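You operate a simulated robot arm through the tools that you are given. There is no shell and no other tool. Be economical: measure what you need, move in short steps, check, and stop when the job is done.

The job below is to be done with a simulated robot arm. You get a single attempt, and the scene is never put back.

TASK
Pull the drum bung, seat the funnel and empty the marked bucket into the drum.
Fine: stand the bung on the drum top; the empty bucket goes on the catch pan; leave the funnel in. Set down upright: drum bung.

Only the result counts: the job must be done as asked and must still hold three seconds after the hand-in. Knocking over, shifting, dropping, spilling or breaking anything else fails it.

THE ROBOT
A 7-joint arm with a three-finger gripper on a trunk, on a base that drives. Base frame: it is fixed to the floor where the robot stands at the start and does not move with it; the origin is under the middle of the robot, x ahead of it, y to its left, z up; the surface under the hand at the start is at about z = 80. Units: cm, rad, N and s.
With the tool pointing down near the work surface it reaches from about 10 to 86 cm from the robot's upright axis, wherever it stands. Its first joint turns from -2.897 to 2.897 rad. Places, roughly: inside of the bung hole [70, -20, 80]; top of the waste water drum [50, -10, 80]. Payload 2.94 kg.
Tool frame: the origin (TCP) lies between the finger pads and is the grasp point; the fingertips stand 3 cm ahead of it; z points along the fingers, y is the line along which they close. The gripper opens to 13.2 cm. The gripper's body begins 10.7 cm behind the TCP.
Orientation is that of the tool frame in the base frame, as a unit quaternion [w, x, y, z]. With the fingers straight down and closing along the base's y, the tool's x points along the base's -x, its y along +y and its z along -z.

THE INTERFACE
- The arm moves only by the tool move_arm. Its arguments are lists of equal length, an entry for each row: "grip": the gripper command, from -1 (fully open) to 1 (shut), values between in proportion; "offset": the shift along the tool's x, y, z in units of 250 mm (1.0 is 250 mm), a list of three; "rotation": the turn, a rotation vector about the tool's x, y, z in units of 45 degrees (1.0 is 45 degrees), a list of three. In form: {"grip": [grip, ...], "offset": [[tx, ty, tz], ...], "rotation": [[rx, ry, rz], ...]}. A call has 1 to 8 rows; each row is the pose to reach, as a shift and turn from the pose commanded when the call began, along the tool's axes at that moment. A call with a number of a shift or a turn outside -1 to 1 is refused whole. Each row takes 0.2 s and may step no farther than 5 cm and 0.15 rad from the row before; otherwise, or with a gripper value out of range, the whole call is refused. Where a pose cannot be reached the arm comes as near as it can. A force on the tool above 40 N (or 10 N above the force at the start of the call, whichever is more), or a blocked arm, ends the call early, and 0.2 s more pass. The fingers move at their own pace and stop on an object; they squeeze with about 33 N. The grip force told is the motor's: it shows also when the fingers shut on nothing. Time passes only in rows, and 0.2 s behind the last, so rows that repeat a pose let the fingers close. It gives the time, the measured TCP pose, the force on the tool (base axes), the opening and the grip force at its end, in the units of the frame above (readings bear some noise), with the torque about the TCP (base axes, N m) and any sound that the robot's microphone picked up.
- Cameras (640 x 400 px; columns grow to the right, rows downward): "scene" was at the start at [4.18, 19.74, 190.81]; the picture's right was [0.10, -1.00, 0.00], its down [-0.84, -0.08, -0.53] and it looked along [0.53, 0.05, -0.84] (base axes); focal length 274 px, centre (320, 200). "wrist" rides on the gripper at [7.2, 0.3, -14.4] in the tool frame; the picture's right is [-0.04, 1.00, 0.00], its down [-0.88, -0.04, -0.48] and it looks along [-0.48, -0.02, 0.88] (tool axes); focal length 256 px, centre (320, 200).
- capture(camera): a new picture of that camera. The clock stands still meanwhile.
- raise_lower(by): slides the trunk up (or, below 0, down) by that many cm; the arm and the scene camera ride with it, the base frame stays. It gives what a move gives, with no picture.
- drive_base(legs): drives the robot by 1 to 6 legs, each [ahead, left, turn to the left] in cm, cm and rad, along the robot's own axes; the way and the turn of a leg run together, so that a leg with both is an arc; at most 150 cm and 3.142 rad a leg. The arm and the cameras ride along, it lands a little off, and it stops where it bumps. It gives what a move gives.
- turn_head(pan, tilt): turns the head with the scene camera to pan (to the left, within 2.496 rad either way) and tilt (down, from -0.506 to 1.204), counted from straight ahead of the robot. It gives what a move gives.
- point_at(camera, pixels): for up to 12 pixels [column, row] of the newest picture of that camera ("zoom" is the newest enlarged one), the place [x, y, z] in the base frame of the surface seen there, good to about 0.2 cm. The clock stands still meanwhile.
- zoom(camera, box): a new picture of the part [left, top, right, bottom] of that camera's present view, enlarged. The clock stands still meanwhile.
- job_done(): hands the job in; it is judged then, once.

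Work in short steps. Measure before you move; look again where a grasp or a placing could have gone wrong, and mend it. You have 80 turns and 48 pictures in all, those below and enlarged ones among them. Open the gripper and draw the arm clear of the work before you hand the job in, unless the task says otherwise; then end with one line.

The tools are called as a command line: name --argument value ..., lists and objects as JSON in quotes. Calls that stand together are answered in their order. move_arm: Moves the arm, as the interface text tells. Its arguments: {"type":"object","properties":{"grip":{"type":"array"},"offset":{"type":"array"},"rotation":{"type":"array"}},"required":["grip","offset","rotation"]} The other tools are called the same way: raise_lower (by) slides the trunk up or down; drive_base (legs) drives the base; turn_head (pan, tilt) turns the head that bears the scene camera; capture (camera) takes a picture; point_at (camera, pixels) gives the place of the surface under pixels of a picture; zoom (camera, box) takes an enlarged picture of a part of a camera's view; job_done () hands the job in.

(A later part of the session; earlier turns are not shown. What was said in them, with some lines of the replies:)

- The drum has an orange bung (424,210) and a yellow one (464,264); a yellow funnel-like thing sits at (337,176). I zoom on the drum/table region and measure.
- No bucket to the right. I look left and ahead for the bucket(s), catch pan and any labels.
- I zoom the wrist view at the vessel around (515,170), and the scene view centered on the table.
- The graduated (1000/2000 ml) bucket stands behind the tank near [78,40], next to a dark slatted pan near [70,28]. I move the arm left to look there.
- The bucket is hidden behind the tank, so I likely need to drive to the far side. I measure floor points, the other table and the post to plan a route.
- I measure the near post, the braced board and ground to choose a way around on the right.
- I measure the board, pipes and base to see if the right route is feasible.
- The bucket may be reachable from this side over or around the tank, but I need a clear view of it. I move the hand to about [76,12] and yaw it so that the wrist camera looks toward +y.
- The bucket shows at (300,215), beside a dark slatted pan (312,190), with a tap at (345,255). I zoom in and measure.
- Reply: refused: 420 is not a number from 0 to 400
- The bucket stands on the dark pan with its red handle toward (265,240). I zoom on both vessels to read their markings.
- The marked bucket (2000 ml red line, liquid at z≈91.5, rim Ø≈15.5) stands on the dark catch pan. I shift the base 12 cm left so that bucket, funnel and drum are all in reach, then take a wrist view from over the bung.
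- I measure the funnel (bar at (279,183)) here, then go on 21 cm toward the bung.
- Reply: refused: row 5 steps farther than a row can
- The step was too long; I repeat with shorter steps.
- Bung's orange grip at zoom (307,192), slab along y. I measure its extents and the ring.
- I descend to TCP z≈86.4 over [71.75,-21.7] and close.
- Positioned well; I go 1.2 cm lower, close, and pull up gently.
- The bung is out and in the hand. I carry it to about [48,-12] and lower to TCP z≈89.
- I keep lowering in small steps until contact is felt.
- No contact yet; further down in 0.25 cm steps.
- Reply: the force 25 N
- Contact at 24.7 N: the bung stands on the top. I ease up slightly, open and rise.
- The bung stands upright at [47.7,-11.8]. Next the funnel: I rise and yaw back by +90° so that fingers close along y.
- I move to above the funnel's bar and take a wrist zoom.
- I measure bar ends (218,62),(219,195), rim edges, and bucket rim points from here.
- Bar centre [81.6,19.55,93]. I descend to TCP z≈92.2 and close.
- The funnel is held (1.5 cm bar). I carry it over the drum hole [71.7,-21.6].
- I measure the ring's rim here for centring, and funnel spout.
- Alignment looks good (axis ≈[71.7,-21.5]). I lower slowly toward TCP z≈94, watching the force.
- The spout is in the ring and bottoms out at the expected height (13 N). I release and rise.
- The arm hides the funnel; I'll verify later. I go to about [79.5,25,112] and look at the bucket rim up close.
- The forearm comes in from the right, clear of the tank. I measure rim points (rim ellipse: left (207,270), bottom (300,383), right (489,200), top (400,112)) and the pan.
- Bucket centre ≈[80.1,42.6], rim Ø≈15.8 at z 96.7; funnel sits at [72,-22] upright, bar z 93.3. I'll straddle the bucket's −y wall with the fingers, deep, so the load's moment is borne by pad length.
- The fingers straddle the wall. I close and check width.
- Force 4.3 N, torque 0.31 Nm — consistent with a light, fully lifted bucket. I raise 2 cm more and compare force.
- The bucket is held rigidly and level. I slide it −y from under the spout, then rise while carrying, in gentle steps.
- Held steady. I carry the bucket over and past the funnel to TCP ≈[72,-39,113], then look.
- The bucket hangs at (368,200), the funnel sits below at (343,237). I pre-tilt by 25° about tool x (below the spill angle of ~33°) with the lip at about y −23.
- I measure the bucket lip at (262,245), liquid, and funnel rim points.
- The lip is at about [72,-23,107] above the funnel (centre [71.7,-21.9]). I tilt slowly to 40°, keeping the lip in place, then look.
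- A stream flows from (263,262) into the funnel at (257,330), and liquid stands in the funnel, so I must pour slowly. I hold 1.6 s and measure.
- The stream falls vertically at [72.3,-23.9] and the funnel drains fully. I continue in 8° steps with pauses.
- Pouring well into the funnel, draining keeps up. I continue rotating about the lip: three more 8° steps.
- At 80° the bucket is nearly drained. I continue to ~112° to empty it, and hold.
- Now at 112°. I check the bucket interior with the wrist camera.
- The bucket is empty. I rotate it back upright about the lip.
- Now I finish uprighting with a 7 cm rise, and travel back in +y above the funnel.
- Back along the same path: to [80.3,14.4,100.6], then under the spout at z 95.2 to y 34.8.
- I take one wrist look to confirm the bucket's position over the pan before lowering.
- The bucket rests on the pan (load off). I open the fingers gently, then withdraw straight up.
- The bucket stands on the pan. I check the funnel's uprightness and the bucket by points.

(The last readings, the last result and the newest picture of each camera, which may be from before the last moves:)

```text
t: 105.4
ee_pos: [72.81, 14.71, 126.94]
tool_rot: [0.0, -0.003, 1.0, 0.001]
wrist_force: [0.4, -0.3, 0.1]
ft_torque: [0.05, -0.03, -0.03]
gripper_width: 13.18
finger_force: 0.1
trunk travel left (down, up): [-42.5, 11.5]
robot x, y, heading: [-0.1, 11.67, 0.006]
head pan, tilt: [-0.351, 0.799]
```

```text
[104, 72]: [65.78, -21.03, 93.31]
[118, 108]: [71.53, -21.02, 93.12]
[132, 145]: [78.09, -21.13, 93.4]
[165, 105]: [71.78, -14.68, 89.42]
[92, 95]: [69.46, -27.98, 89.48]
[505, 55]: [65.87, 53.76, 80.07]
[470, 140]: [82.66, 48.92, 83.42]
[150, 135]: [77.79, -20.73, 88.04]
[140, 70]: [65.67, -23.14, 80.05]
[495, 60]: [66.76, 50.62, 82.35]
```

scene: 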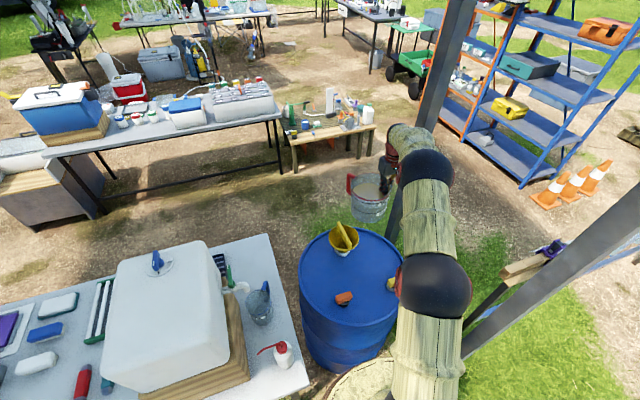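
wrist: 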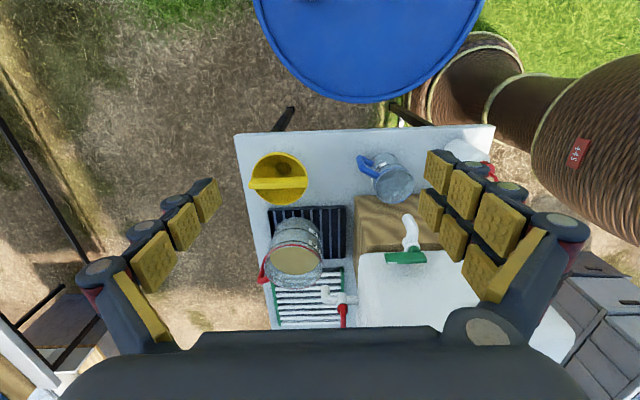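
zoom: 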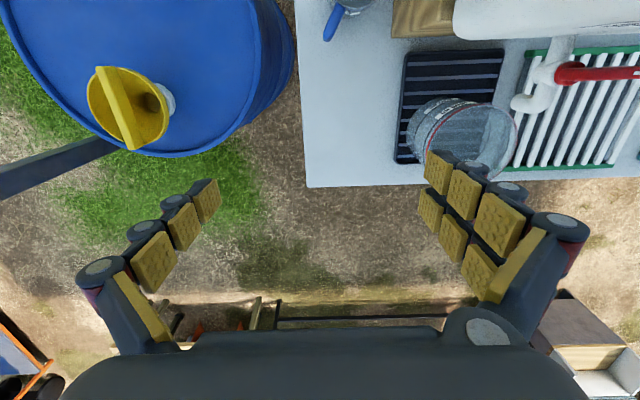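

The funnel is level and seated; the bucket is on the pan. One last scene look to confirm the bung and the rest.

capture --camera "scene"

```text
2 pictures are left
```

scene: 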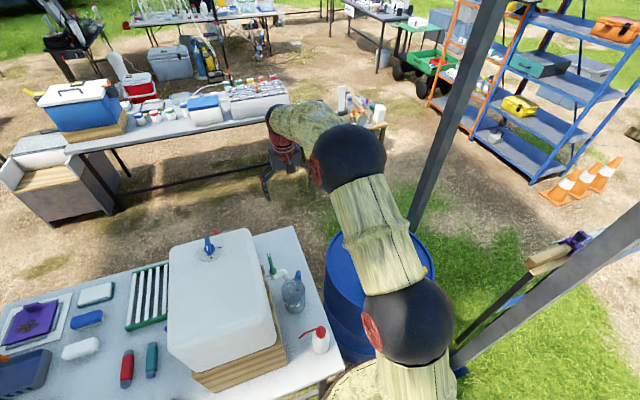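

Nothing is disturbed. The arm hides the bung here, but it was seen standing upright in the view before the pour and nothing has touched it since; gripper open and arm clear, so I hand in.

job_done

```text
The job is handed in.
```

I pulled the bung and stood it on the drum top, seated the funnel and left it in, then emptied the marked bucket into the drum and set it back on the catch pan. The final view could not show the bung because the arm hid it; it was standing upright when last seen, just before the pour.
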